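You operate a simulated robot arm through the tools that you are given. There is no shell and no other tool. Be economical: measure what you need, move in short steps, check, and stop when the job is done.

The job below is to be done with a simulated robot arm. You get a single attempt, and the scene is never put back.

JOB
Fetch the fitting with a red band and set it on top of the brown carton on the top of the low bench.

The check looks at the end state, three seconds after you hand in, the way a careful person would. Anything else that was tipped, shoved, dropped, spilled or broken makes it a failure.

ROBOT AND FRAMES
A 7-joint arm with a two-finger parallel gripper, fixed in place. Base frame: the origin is at the foot of the arm, x ahead of it, y to its left, z up; the work surface is at about z = 0. Lengths are in m, angles in rad, forces in N, time in s.
With the tool pointing down near the work surface it reaches from about 0.22 to 0.58 m from the base axis. Its first joint turns from -1.152 to 1.152 rad. Payload 2.5 kg.
The tool frame sits at the grasp point between the pads (the TCP): z along the fingers, y along the line on which they close. The tips reach 0.023 m beyond it. Largest opening 0.094 m; finger width 0.038, thickness 0.01; the body of the gripper, 0.054 by 0.096 m, starts 0.039 m behind the TCP.
Orientation is told as [roll, pitch, yaw] about the base's x, y, z axes, in that order, counted from this pose: with the fingers straight down and closing along the base's y, the tool's x points along the base's -x, its y along +y and its z along -z.

CONTROLS
- The arm moves only by the tool nudge_tool. Its argument "plan" is text: rows parted by semicolons, each of 7 numbers parted by spaces: the closure in counts, from 0 (fully open) to 255 (shut), then the shift along the tool's x, y, z in m, then the turn, a rotation vector about the tool's x, y, z in rad. In form: hand dx dy dz rx ry rz; .... A call has 1 to 10 rows; each row shifts and turns the commanded pose from where the row before left it, along the tool's axes as they then stand. Each row takes 0.2 s and may step no farther than 0.05 m and 0.15 rad from the row before; otherwise, or with a gripper value out of range, the whole call is refused. Where a pose cannot be reached the arm comes as near as it can. A force on the tool above 40 N (or 10 N above the force at the start of the call, whichever is more), or a blocked arm, ends the call early, and 0.2 s more pass. The fingers move at their own pace (about 0.108 m/s each) and stop on an object; they squeeze with about 33 N. The grip force told is the motor's: it shows also when the fingers shut on nothing. Time passes only in rows, and 0.2 s behind the last, so rows that do not move let the fingers close. It gives the time, the measured TCP pose, the force on the tool (base axes), the opening and the grip force at its end, in the units of the frame above (readings bear some noise), and new pictures: "views" is both (left out), scene, wrist or none.
- Cameras (640 x 400 px; columns grow to the right, rows downward): "scene" is fixed at [0.1377, -0.4357, 0.5271]; the picture's right is [0.54, -0.84, 0.00], its down [-0.60, -0.39, -0.70] and it looks along [0.59, 0.38, -0.71] (base axes); focal length 313 px, centre (320, 200). "wrist" rides on the gripper at [0.086, 0.016, -0.074] in the tool frame; the picture's right is [-0.18, 0.98, 0.00], its down [-0.58, -0.11, -0.81] and it looks along [-0.79, -0.15, 0.59] (tool axes); focal length 243 px, centre (320, 200). There is no depth. A picture from a camera that has moved, and an enlarged one, comes with that camera's place and axes in the base frame and with its lens.
- enlarge(camera, box): a new picture of the part [left, top, right, bottom] of that camera's present view, enlarged. The clock stands still meanwhile.
- job_done(): hands the job in; it is judged then, once.

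Go step by step. Nothing tells you positions but the pictures and the camera data: compare them with the known pose of the tool, close in by small moves and look again before you grip or let go. The budget is 90 turns and 170 pictures, counting those below and the enlarged ones. Unless the task says otherwise, let go and move clear before handing in, and close with one line.

The tools are called after "Emit:" by a JSON object that holds its "name" and its "arguments". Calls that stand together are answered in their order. nudge_tool: Moves the arm, as the interface text tells. Its arguments: {"type":"object","properties":{"plan":{"type":"string"},"views":{"type":"string","enum":["both","scene","wrist","none"]}},"required":["plan"]} The other tools are called the same way: enlarge (camera, box) takes an enlarged picture of a part of a camera's view; job_done () hands the job in.

At the start:

```text
clock: 0.0
tcp_pos: [0.2492, -0.3148, 0.3452]
orientation: [-0.001, 0.001, 0.0]
ft_force: [0.3, -0.4, 0.8]
opening: 0.0942
grasp_force: 0.1
```

scene: 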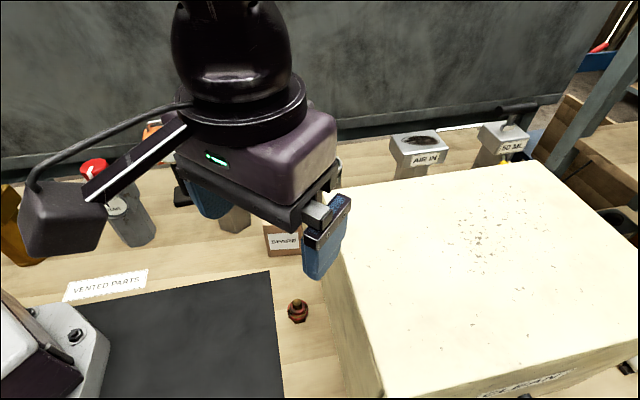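
wrist: 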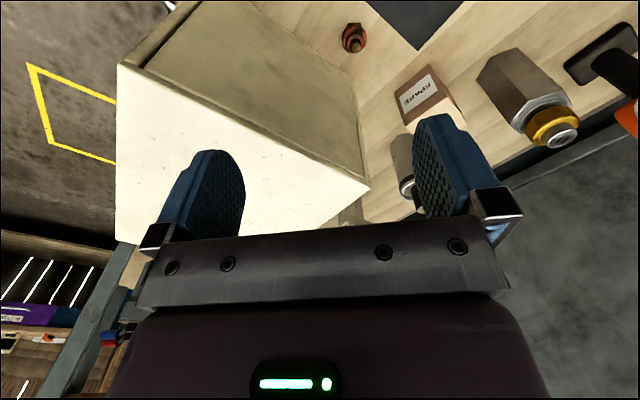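

I see a bench with several fittings, a big cream box, and a small brown carton labelled "SPARE"; the arm hides part of it. I'll enlarge the pictures to find the red-banded fitting.

Emit:
{"name": "enlarge", "arguments": {"camera": "scene", "box": [0, 110, 340, 330]}}

Emit:
{"name": "enlarge", "arguments": {"camera": "scene", "box": [340, 60, 640, 250]}}

Emit:
{"name": "enlarge", "arguments": {"camera": "wrist", "box": [320, 0, 640, 220]}}

```text
1.82 times, centred on (170, 220) of scene
camera zoom: at [0.1377, -0.4357, 0.5271], right [0.54, -0.84, 0.0], down [-0.6, -0.39, -0.7], along [0.59, 0.38, -0.71], focal length 568 px, centre (593, 164)
```

zoom: 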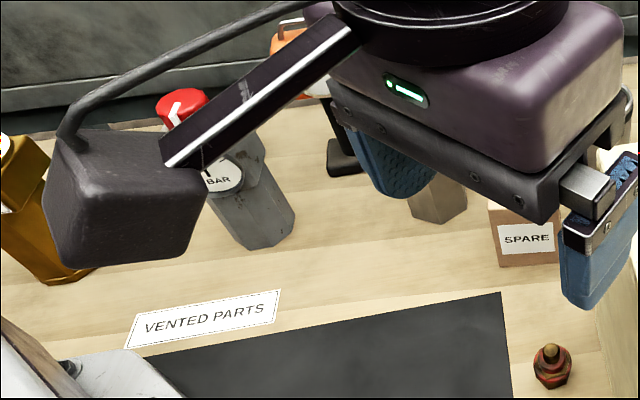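

```text
2.11 times, centred on (490, 155) of scene
camera zoom: at [0.1377, -0.4357, 0.5271], right [0.54, -0.84, 0.0], down [-0.6, -0.39, -0.7], along [0.59, 0.38, -0.71], focal length 658 px, centre (-38, 295)
```

zoom: 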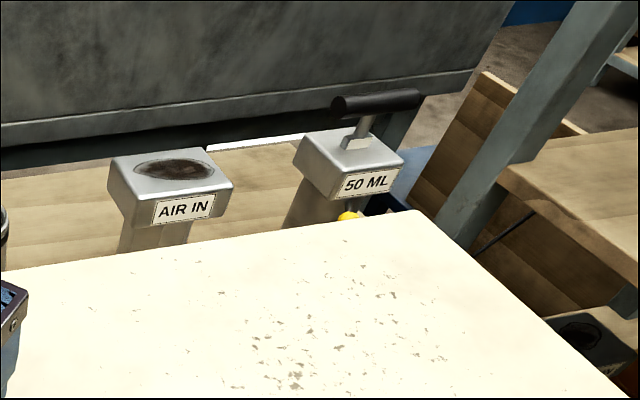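

```text
1.82 times, centred on (480, 110) of wrist
camera zoom: at [0.1628, -0.2974, 0.4202], right [0.18, 0.98, 0.0], down [0.58, -0.11, 0.81], along [0.79, -0.15, -0.59], focal length 441 px, centre (29, 364)
```

zoom: 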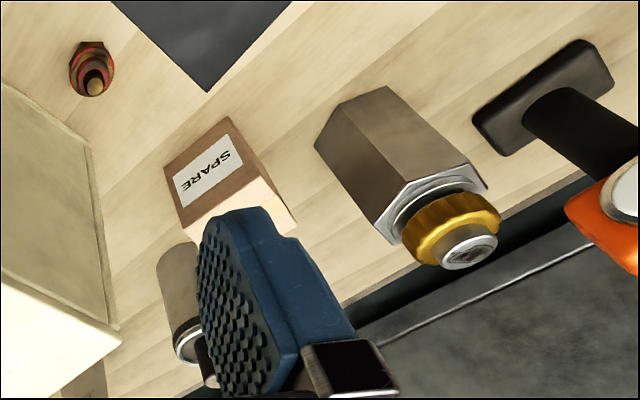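

The small fitting near the black mat at scene (298,312) looks like it may carry a red band. I'll zoom on it and on other places that might hold lookalikes or cartons.

Emit:
{"name": "enlarge", "arguments": {"camera": "scene", "box": [260, 285, 340, 335]}}

Emit:
{"name": "enlarge", "arguments": {"camera": "wrist", "box": [310, 0, 470, 100]}}

Emit:
{"name": "enlarge", "arguments": {"camera": "wrist", "box": [0, 200, 160, 400]}}

Emit:
{"name": "enlarge", "arguments": {"camera": "scene", "box": [480, 200, 640, 400]}}

```text
8.00 times, centred on (300, 310) of scene
camera zoom: at [0.1377, -0.4357, 0.5271], right [0.54, -0.84, 0.0], down [-0.6, -0.39, -0.7], along [0.59, 0.38, -0.71], focal length 2500 px, centre (480, -680)
```

zoom: 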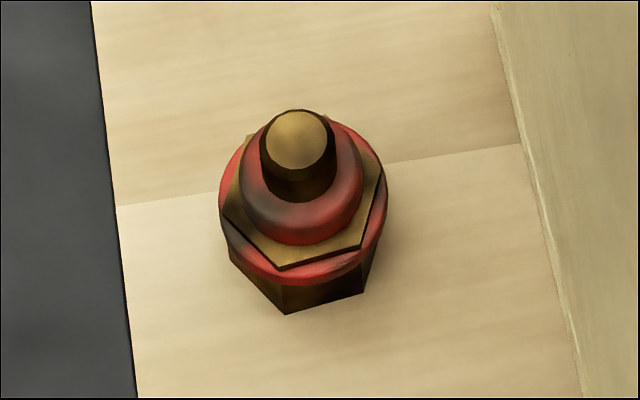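

```text
4.00 times, centred on (390, 50) of wrist
camera zoom: at [0.1628, -0.2974, 0.4202], right [0.18, 0.98, 0.0], down [0.58, -0.11, 0.81], along [0.79, -0.15, -0.59], focal length 970 px, centre (40, 800)
```

zoom: 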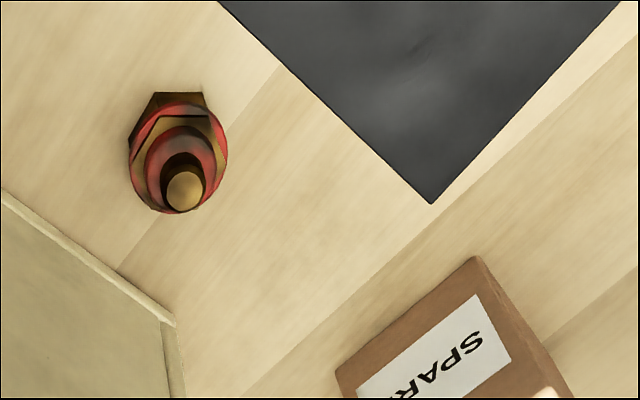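

```text
2.00 times, centred on (80, 300) of wrist
camera zoom: at [0.1628, -0.2974, 0.4202], right [0.18, 0.98, 0.0], down [0.58, -0.11, 0.81], along [0.79, -0.15, -0.59], focal length 485 px, centre (800, 0)
```

zoom: 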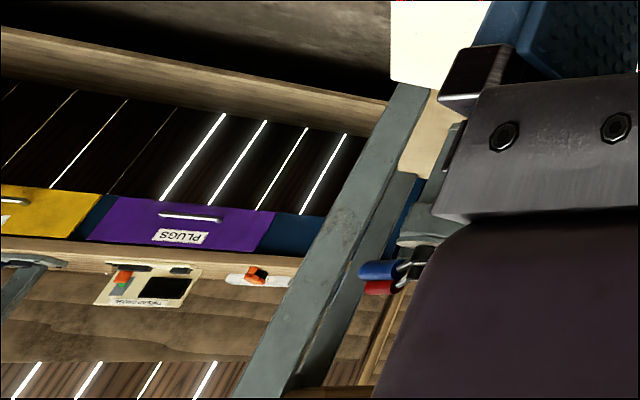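

```text
2.00 times, centred on (560, 300) of scene
camera zoom: at [0.1377, -0.4357, 0.5271], right [0.54, -0.84, 0.0], down [-0.6, -0.39, -0.7], along [0.59, 0.38, -0.71], focal length 625 px, centre (-160, 0)
```

zoom: 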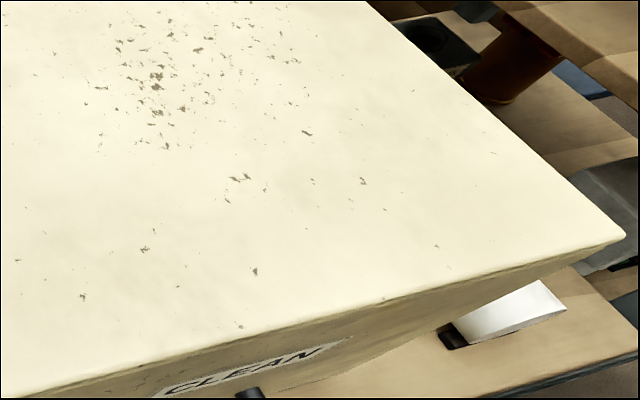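

The small brass fitting with the red band stands at about (0.32, -0.274), 45 mm tall, about 54 mm from the 0.24 m tall cream box. I'll go above it at the present height, turning so the fingers close along its flats and parallel to the box wall.

Emit:
{"name": "nudge_tool", "arguments": {"plan": "0 -0.034 0.023 0 0 0 0; 0 -0.034 0.023 0 0 0 0; 0 0 0 0 0 0 0.148; 0 0 0 0 0 0 0.148; 0 0 0 0 0 0 0.148; 0 0 0 0 0 0 0.148; 0 0 0 0 0 0 0.148; 0 0 0 0 0 0 0"}}

```text
clock: 1.8
tcp_pos: [0.3178, -0.2676, 0.3458]
orientation: [-0.001, 0.0, -0.742]
ft_force: [0.1, -0.8, 0.9]
opening: 0.094
grasp_force: 0.1
camera wrist: at [0.2641, -0.1969, 0.4199], right [0.8, 0.6, 0.0], down [0.35, -0.47, 0.81], along [0.48, -0.64, -0.59], focal length 243 px, centre (320, 200)
```

scene: 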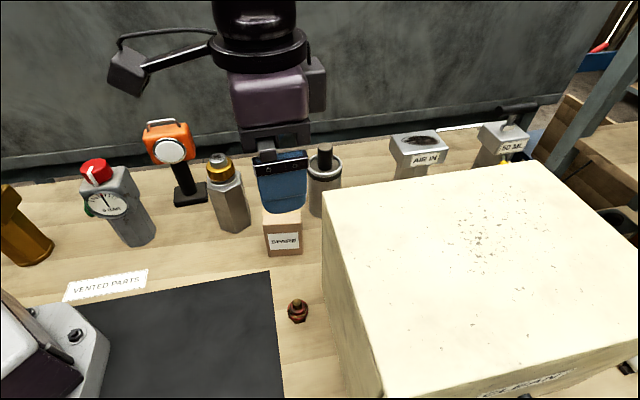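
wrist: 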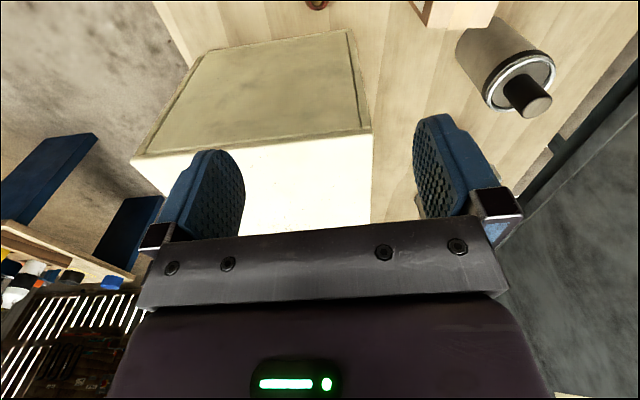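

The scene is now clear: only one brown carton (SPARE) and one red-banded fitting. I'll descend to about z = 0.11 with the fingers half open, then check.

Emit:
{"name": "nudge_tool", "arguments": {"plan": "60 -0.0025 -0.0027 0.04 0 0 0; 60 0 0 0.04 0 0 0; 60 0 0 0.04 0 0 0; 60 0 0 0.04 0 0 0; 60 0 0 0.04 0 0 0; 60 0 0 0.035 0 0 0; 60 0 0 0 0 0 0"}}

```text
clock: 3.4
tcp_pos: [0.3176, -0.2719, 0.1114]
orientation: [-0.001, 0.0, -0.74]
ft_force: [0.5, 0.3, -0.4]
opening: 0.072
grasp_force: 0.2
camera wrist: at [0.2652, -0.2018, 0.1865], right [0.8, 0.6, 0.0], down [0.36, -0.47, 0.81], along [0.49, -0.64, -0.59], focal length 243 px, centre (320, 200)
```

scene: 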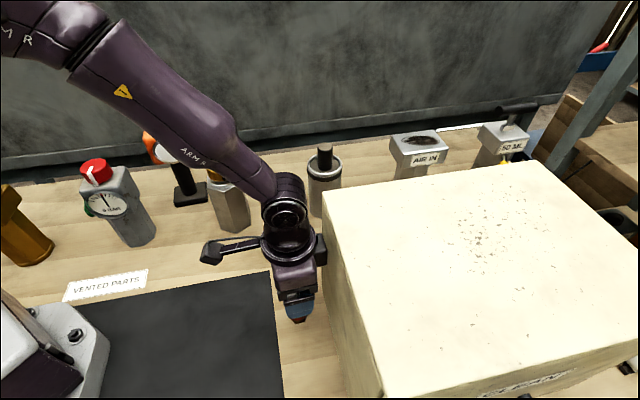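
wrist: 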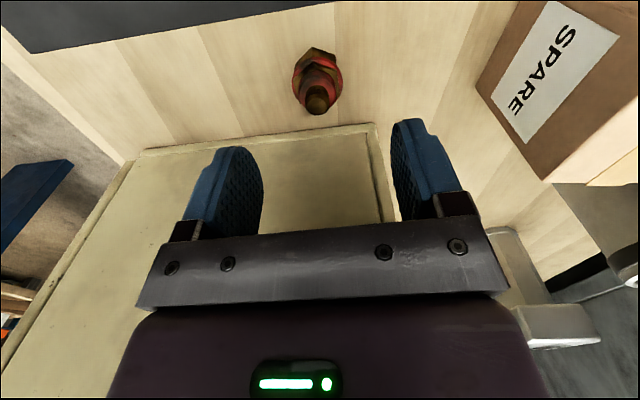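

The fitting lies centred between the fingers and at the tool position within a few mm. I'll go down to z ≈ 0.03 and look.

Emit:
{"name": "nudge_tool", "arguments": {"plan": "60 0 0 0.03 0 0 0; 60 0 0 0.03 0 0 0; 60 0 0 0.021 0 0 0; 60 0 0 0 0 0 0"}}

```text
clock: 4.4
tcp_pos: [0.3188, -0.2737, 0.0299]
orientation: [0.001, 0.001, -0.739]
ft_force: [0.1, -0.7, -0.3]
opening: 0.072
grasp_force: 0.0
camera wrist: at [0.2651, -0.2023, 0.1051], right [0.8, 0.6, 0.0], down [0.36, -0.47, 0.81], along [0.49, -0.64, -0.59], focal length 243 px, centre (320, 200)
```

scene: 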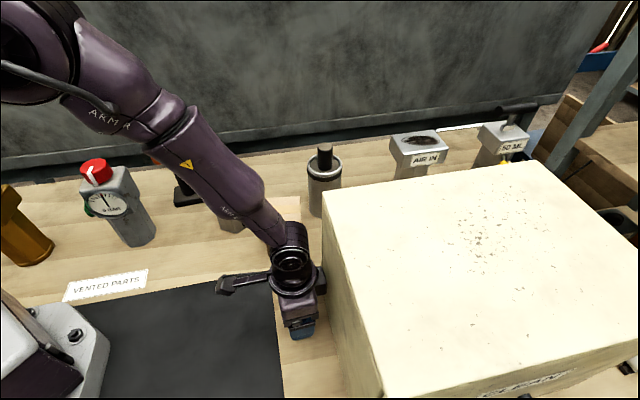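
wrist: 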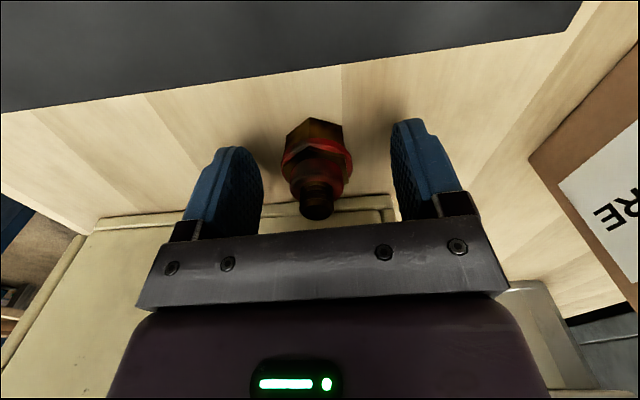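

The fitting is between the pads, with flats facing the fingers. Closing now.

Emit:
{"name": "nudge_tool", "arguments": {"plan": "255 0 0 0 0 0 0; 255 0 0 0 0 0 0; 255 0 0 0 0 0 0; 255 0 0 0 0 0 0", "views": "wrist"}}

```text
clock: 5.4
tcp_pos: [0.3181, -0.2732, 0.0301]
orientation: [0.0, -0.001, -0.741]
ft_force: [-0.1, -0.7, -0.5]
opening: 0.0294
grasp_force: 32.8
camera wrist: at [0.2651, -0.2022, 0.1053], right [0.8, 0.6, 0.0], down [0.36, -0.47, 0.81], along [0.49, -0.64, -0.59], focal length 243 px, centre (320, 200)
```

wrist: 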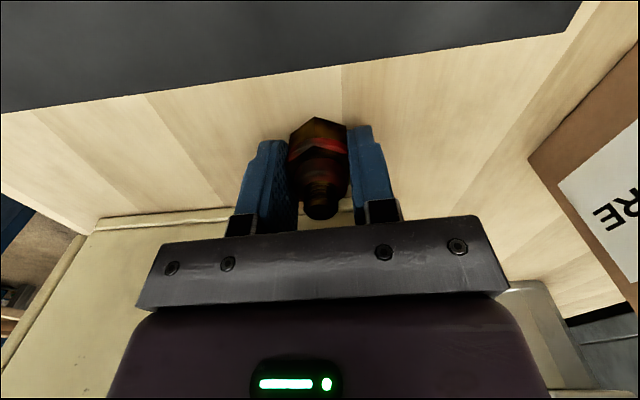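

Gripped on flats (29 mm). Lifting straight up.

Emit:
{"name": "nudge_tool", "arguments": {"plan": "255 0 0 -0.02 0 0 0; 255 0 0 -0.03 0 0 0; 255 0 0 -0.05 0 0 0; 255 0 0 -0.05 0 0 0; 255 0 0 -0.05 0 0 0; 255 0 0 -0.05 0 0 0; 255 0 0 -0.03 0 0 0; 255 0 0 0 0 0 0"}}

Emit:
{"name": "enlarge", "arguments": {"camera": "scene", "box": [200, 130, 360, 270]}}

```text
clock: 7.2
tcp_pos: [0.3182, -0.2703, 0.3097]
orientation: [0.0, 0.0, -0.739]
ft_force: [-0.1, -0.1, -1.5]
opening: 0.0291
grasp_force: 32.9
camera wrist: at [0.2651, -0.2003, 0.3847], right [0.8, 0.6, 0.0], down [0.36, -0.47, 0.81], along [0.48, -0.64, -0.59], focal length 243 px, centre (320, 200)
```

scene: 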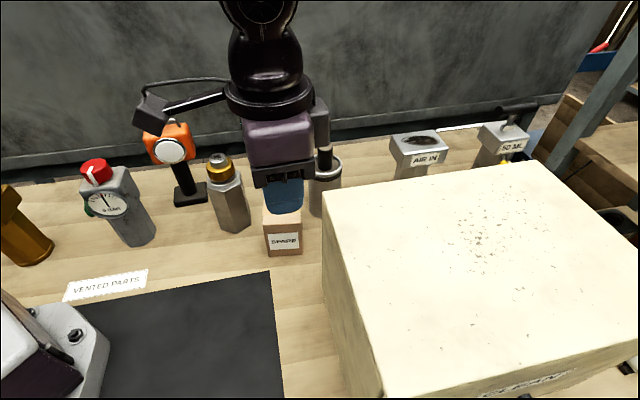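
wrist: 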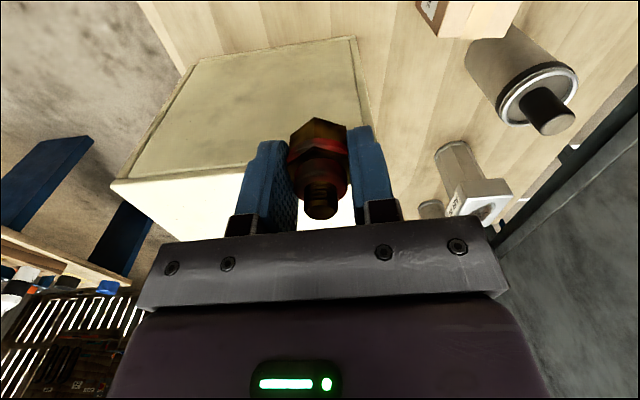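

```text
2.86 times, centred on (280, 200) of scene
camera zoom: at [0.1377, -0.4357, 0.5271], right [0.54, -0.84, 0.0], down [-0.6, -0.39, -0.7], along [0.59, 0.38, -0.71], focal length 893 px, centre (434, 200)
```

zoom: 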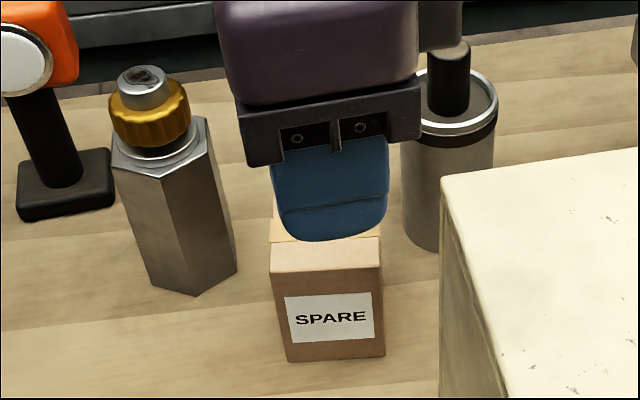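

The carton is about 7 cm wide and 10 cm tall, its front face at roughly (0.383,-0.153)–(0.426,-0.209). I'll turn back to yaw 0 at this height and move toward it to view its top with the wrist camera.

Emit:
{"name": "nudge_tool", "arguments": {"plan": "255 0 0 0 0 0 -0.148; 255 0 0 0 0 0 -0.148; 255 0 0 0 0 0 -0.148; 255 0 0 0 0 0 -0.148; 255 0 0 0 0 0 -0.148; 255 -0.02 0.037 0 0 0 0; 255 -0.02 0.037 0 0 0 0; 255 -0.02 0.037 0 0 0 0; 255 0 0 0 0 0 0"}}

Emit:
{"name": "enlarge", "arguments": {"camera": "wrist", "box": [200, 0, 480, 175]}}

Emit:
{"name": "enlarge", "arguments": {"camera": "scene", "box": [200, 130, 360, 270]}}

```text
clock: 9.2
tcp_pos: [0.3762, -0.1601, 0.31]
orientation: [0.0, -0.002, -0.001]
ft_force: [-0.6, 0.5, -1.6]
opening: 0.0294
grasp_force: 32.7
camera wrist: at [0.2904, -0.1425, 0.3839], right [0.18, 0.98, 0.0], down [0.58, -0.11, 0.81], along [0.79, -0.15, -0.59], focal length 243 px, centre (320, 200)
```

scene: 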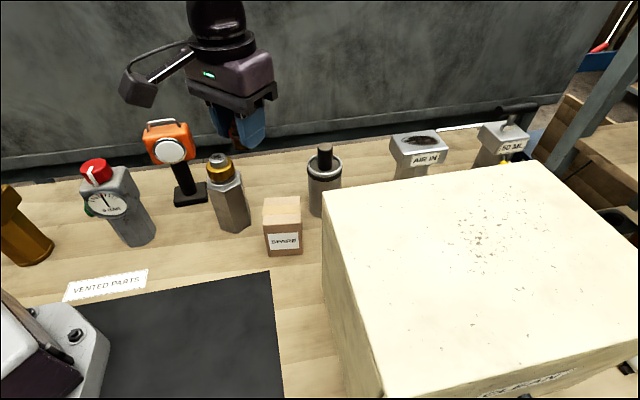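
wrist: 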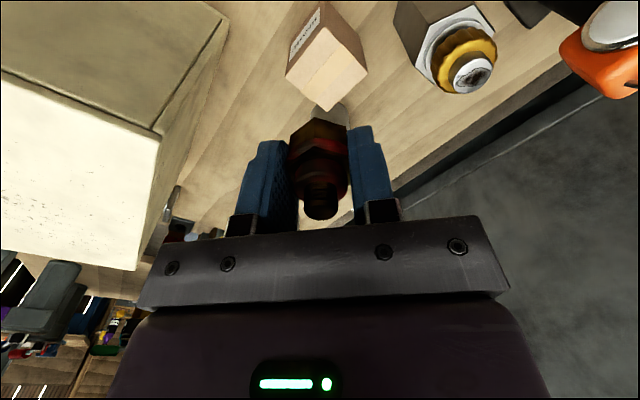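

```text
2.29 times, centred on (340, 88) of wrist
camera zoom: at [0.2904, -0.1425, 0.3839], right [0.18, 0.98, 0.0], down [0.58, -0.11, 0.81], along [0.79, -0.15, -0.59], focal length 555 px, centre (274, 457)
```

zoom: 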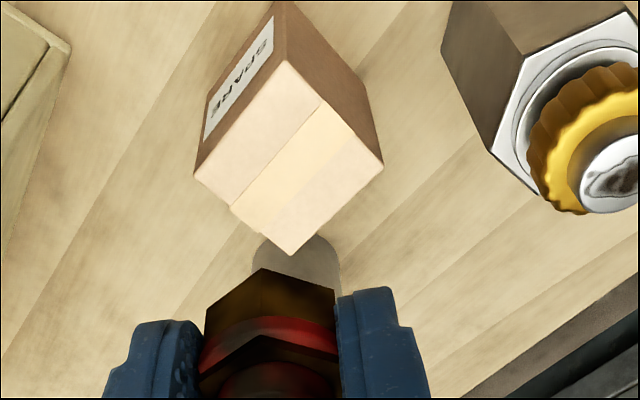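

```text
2.86 times, centred on (280, 200) of scene
camera zoom: at [0.1377, -0.4357, 0.5271], right [0.54, -0.84, 0.0], down [-0.6, -0.39, -0.7], along [0.59, 0.38, -0.71], focal length 893 px, centre (434, 200)
```

zoom: 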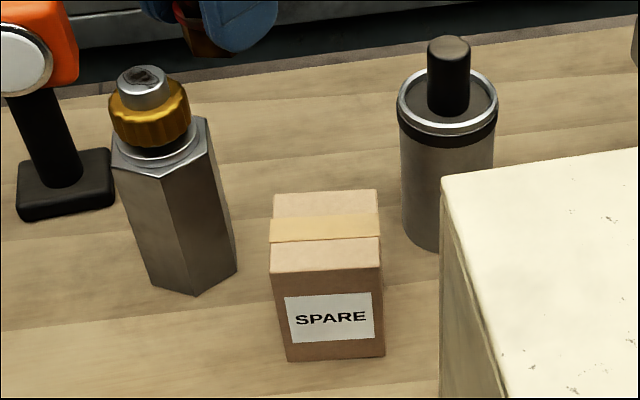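

Triangulating both views puts the carton's top centre at about (0.434, -0.161, ~0.096). I'll move above it and lower to about 5 cm short of contact, then check.

Emit:
{"name": "nudge_tool", "arguments": {"plan": "255 -0.029 0 0 0 0 0; 255 -0.029 -0.001 0 0 0 0; 255 0 0 0.04 0 0 0; 255 0 0 0.04 0 0 0; 255 0 0 0.04 0 0 0; 255 0 0 0.03 0 0 0; 255 0 0 0 0 0 0"}}

Emit:
{"name": "enlarge", "arguments": {"camera": "scene", "box": [200, 130, 360, 270]}}

```text
clock: 10.8
tcp_pos: [0.4373, -0.1634, 0.1574]
orientation: [-0.002, 0.0, 0.0]
ft_force: [0.4, 0.5, -0.3]
opening: 0.0294
grasp_force: 32.9
camera wrist: at [0.3505, -0.1463, 0.2326], right [0.18, 0.98, 0.0], down [0.58, -0.11, 0.81], along [0.79, -0.15, -0.59], focal length 243 px, centre (320, 200)
```

scene: 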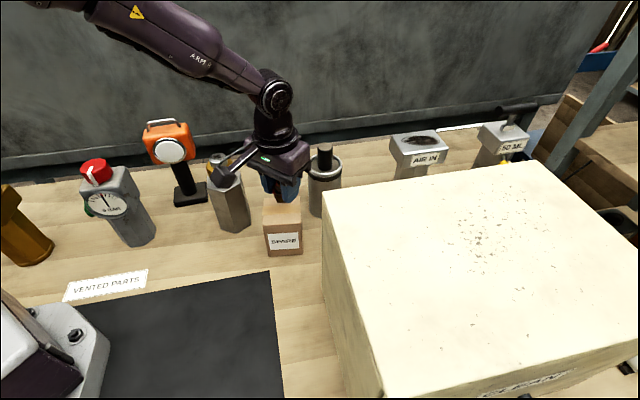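
wrist: 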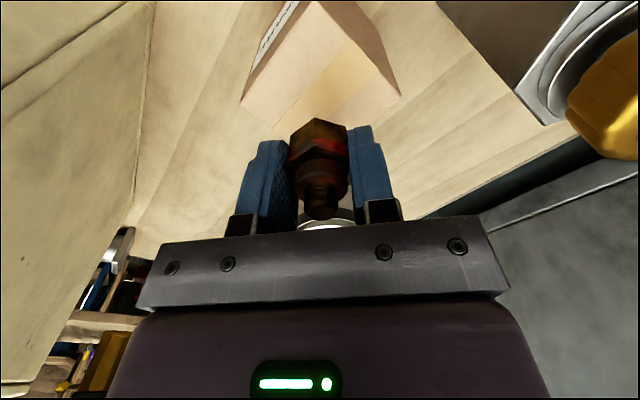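

```text
2.86 times, centred on (280, 200) of scene
camera zoom: at [0.1377, -0.4357, 0.5271], right [0.54, -0.84, 0.0], down [-0.6, -0.39, -0.7], along [0.59, 0.38, -0.71], focal length 893 px, centre (434, 200)
```

zoom: 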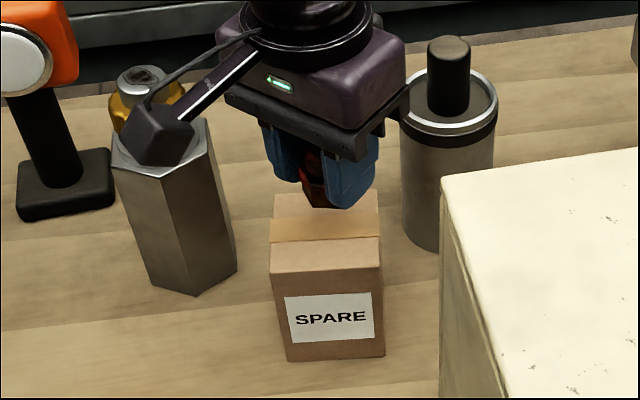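

Projection of my carton-centre estimate matches the wrist picture within a few pixels. I'll trim a few mm and lower to z ≈ 0.135.

Emit:
{"name": "nudge_tool", "arguments": {"plan": "255 0.003 0.002 0.01 0 0 0; 255 0 0 0.012 0 0 0; 255 0 0 0 0 0 0"}}

Emit:
{"name": "enlarge", "arguments": {"camera": "scene", "box": [240, 160, 340, 240]}}

```text
clock: 11.6
tcp_pos: [0.4335, -0.1618, 0.1368]
orientation: [0.0, 0.002, 0.0]
ft_force: [0.1, -1.1, -2.1]
opening: 0.0293
grasp_force: 32.6
camera wrist: at [0.3473, -0.1442, 0.2116], right [0.18, 0.98, 0.0], down [0.58, -0.11, 0.81], along [0.79, -0.15, -0.59], focal length 243 px, centre (320, 200)
```

scene: 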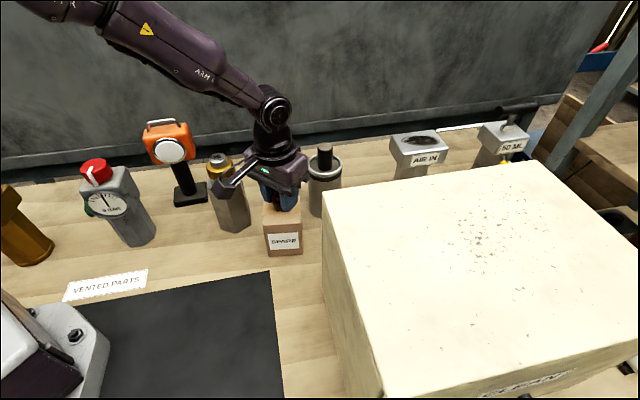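
wrist: 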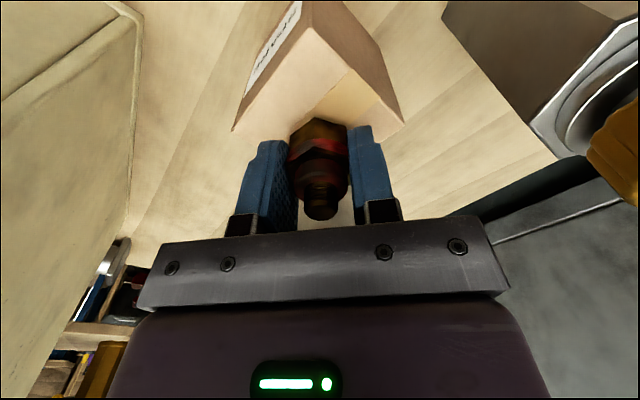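

```text
5.00 times, centred on (290, 200) of scene
camera zoom: at [0.1377, -0.4357, 0.5271], right [0.54, -0.84, 0.0], down [-0.6, -0.39, -0.7], along [0.59, 0.38, -0.71], focal length 1563 px, centre (470, 200)
```

zoom: 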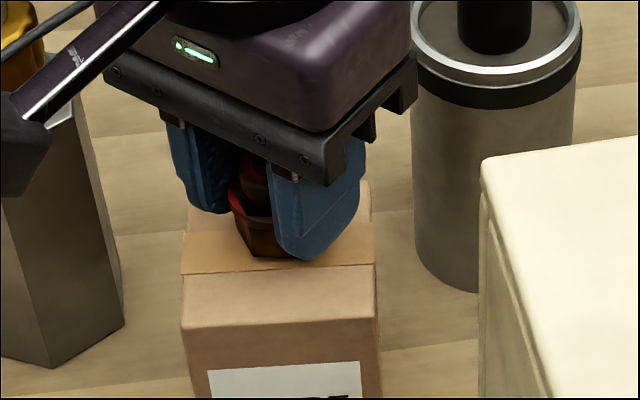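

The fitting is over the middle of the carton, roughly 8 mm above it. Lowering in small steps while watching force.

Emit:
{"name": "nudge_tool", "arguments": {"plan": "255 0 0 0.003 0 0 0; 255 0 0 0.002 0 0 0; 255 0 0 0 0 0 0", "views": "none"}}

Emit:
{"name": "nudge_tool", "arguments": {"plan": "255 0 0 0.002 0 0 0; 255 0 0 0 0 0 0", "views": "wrist"}}

Emit:
{"name": "enlarge", "arguments": {"camera": "scene", "box": [240, 160, 340, 240]}}

```text
clock: 12.4
tcp_pos: [0.4334, -0.1602, 0.1319]
orientation: [-0.001, 0.0, 0.001]
ft_force: [-0.5, 0.0, -1.0]
opening: 0.0294
grasp_force: 33.6
```

```text
clock: 13.0
tcp_pos: [0.432, -0.1599, 0.1295]
orientation: [-0.001, -0.001, 0.0]
ft_force: [-0.7, 0.1, 0.4]
opening: 0.0294
grasp_force: 33.2
camera wrist: at [0.3464, -0.1432, 0.2052], right [0.18, 0.98, 0.0], down [0.58, -0.11, 0.81], along [0.79, -0.15, -0.59], focal length 243 px, centre (320, 200)
```

wrist: 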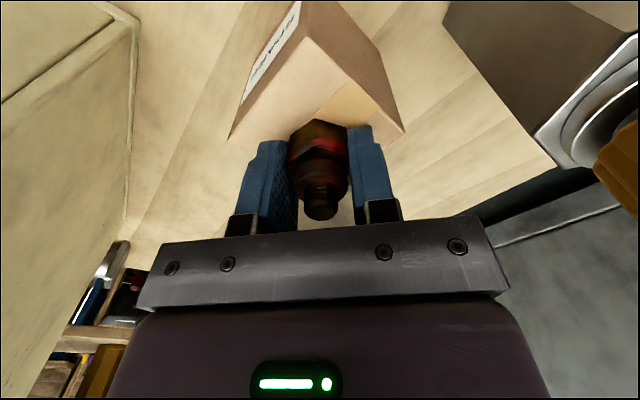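

```text
5.00 times, centred on (290, 200) of scene
camera zoom: at [0.1377, -0.4357, 0.5271], right [0.54, -0.84, 0.0], down [-0.6, -0.39, -0.7], along [0.59, 0.38, -0.71], focal length 1563 px, centre (470, 200)
```

zoom: 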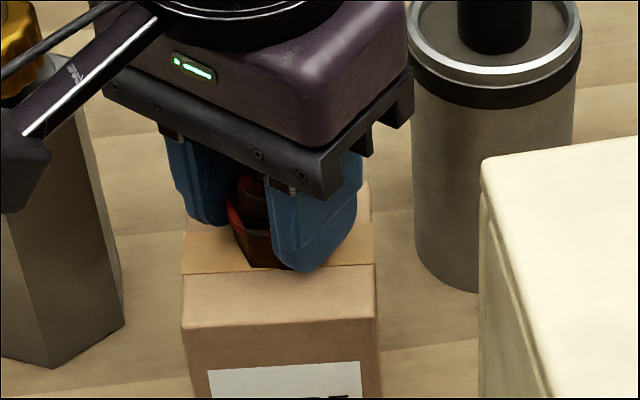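

No contact yet; continuing by 2 mm steps.

Emit:
{"name": "nudge_tool", "arguments": {"plan": "255 0 0 0.002 0 0 0; 255 0 0 0 0 0 0", "views": "none"}}

Emit:
{"name": "nudge_tool", "arguments": {"plan": "255 0 0 0.0015 0 0 0; 255 0 0 0 0 0 0", "views": "none"}}

Emit:
{"name": "enlarge", "arguments": {"camera": "scene", "box": [240, 160, 340, 240]}}

```text
clock: 13.6
tcp_pos: [0.4346, -0.1607, 0.1298]
orientation: [-0.002, -0.003, -0.001]
ft_force: [-7.0, 2.3, 28.0]
opening: 0.0294
grasp_force: 32.7
```

```text
clock: 14.1
tcp_pos: [0.4338, -0.161, 0.1296]
orientation: [-0.001, -0.006, 0.0]
ft_force: [-3.6, 0.7, 6.5]
opening: 0.0296
grasp_force: 32.8
stopped in row 2: the force on the tool passed its limit (the readings are from after the stop); the commanded pose is now the measured one
```

```text
5.00 times, centred on (290, 200) of scene
camera zoom: at [0.1377, -0.4357, 0.5271], right [0.54, -0.84, 0.0], down [-0.6, -0.39, -0.7], along [0.59, 0.38, -0.71], focal length 1563 px, centre (470, 200)
```

zoom: 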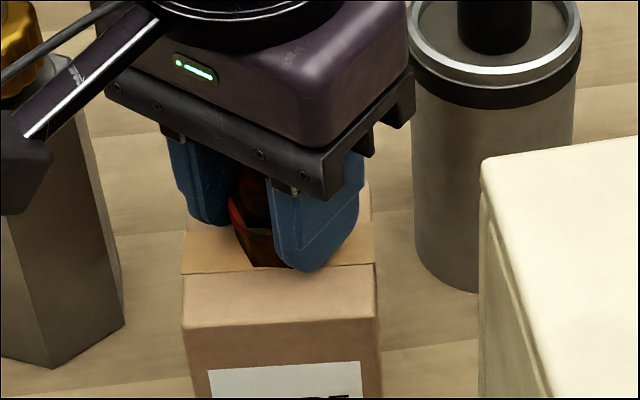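

It rests on the carton (contact force, carton unmoved). Opening the fingers.

Emit:
{"name": "nudge_tool", "arguments": {"plan": "150 0 0 0 0 0 0; 120 0 0 0 0 0 0; 80 0 0 0 0 0 0; 80 0 0 0 0 0 0"}}

Emit:
{"name": "enlarge", "arguments": {"camera": "scene", "box": [240, 160, 340, 240]}}

```text
clock: 15.1
tcp_pos: [0.4336, -0.1606, 0.129]
orientation: [-0.001, -0.005, 0.0]
ft_force: [-0.4, -0.8, 0.4]
opening: 0.0644
grasp_force: 0.1
camera wrist: at [0.3468, -0.1432, 0.2037], right [0.18, 0.98, 0.0], down [0.58, -0.11, 0.81], along [0.8, -0.15, -0.59], focal length 243 px, centre (320, 200)
```

scene: 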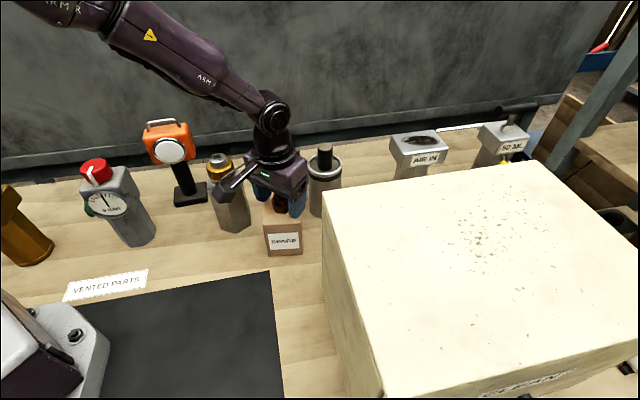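
wrist: 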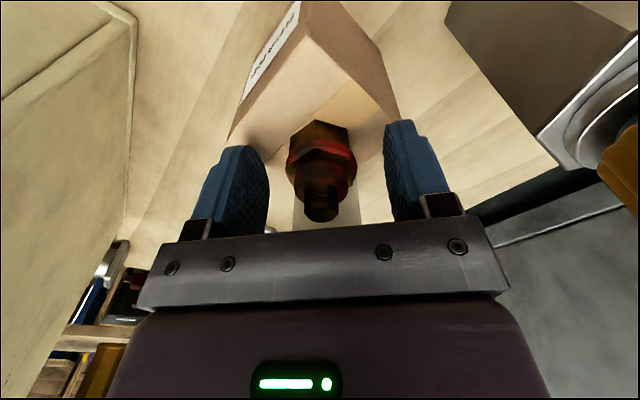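

```text
5.00 times, centred on (290, 200) of scene
camera zoom: at [0.1377, -0.4357, 0.5271], right [0.54, -0.84, 0.0], down [-0.6, -0.39, -0.7], along [0.59, 0.38, -0.71], focal length 1563 px, centre (470, 200)
```

zoom: 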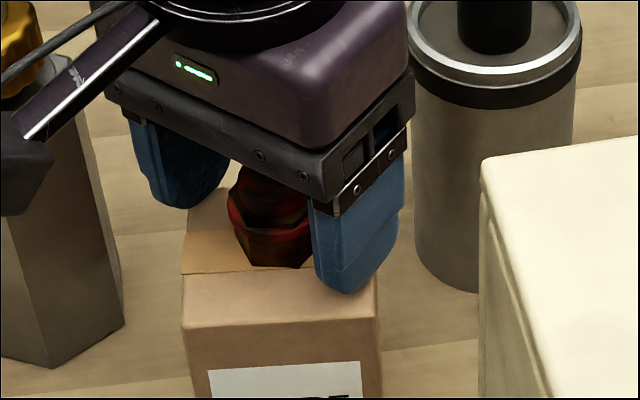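

The fitting stands upright on the carton, free of both fingers. Lifting straight up and clear.

Emit:
{"name": "nudge_tool", "arguments": {"plan": "80 0 0 -0.015 0 0 0; 80 0 0 -0.03 0 0 0; 80 0 0 -0.045 0 0 0; 80 0 0 -0.045 0 0 0; 80 0 0 -0.045 0 0 0; 80 0.04 0 0 0 0 0; 80 0.04 0 0 0 0 0; 80 0 0 0 0 0 0", "views": "scene"}}

Emit:
{"name": "enlarge", "arguments": {"camera": "scene", "box": [240, 160, 340, 260]}}

```text
clock: 16.9
tcp_pos: [0.3523, -0.1597, 0.3102]
orientation: [-0.002, -0.004, 0.0]
ft_force: [0.4, 1.1, 0.1]
opening: 0.0643
grasp_force: 0.0
```

scene: 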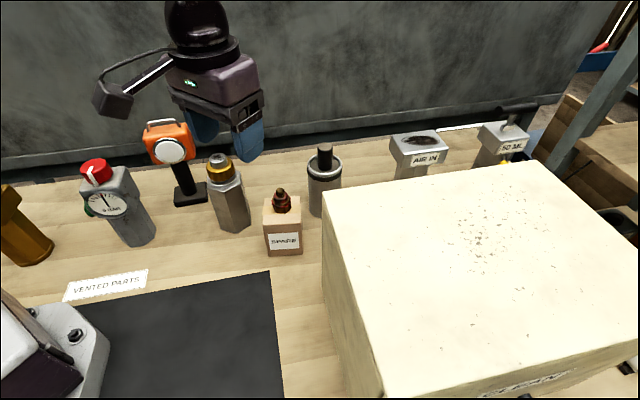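

```text
4.00 times, centred on (290, 210) of scene
camera zoom: at [0.1377, -0.4357, 0.5271], right [0.54, -0.84, 0.0], down [-0.6, -0.39, -0.7], along [0.59, 0.38, -0.71], focal length 1250 px, centre (440, 160)
```

zoom: 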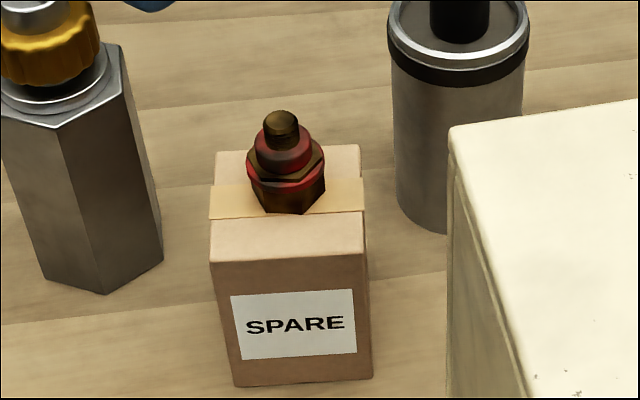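

The fitting stands upright in the middle of the carton's top, nothing else has moved, and the arm is clear. I'm handing in.

Emit:
{"name": "job_done", "arguments": {}}

```text
The job is handed in.
```

The red-banded fitting is standing upright on top of the brown SPARE carton. The gripper has let go and moved clear, and nothing else looked disturbed in the last picture.
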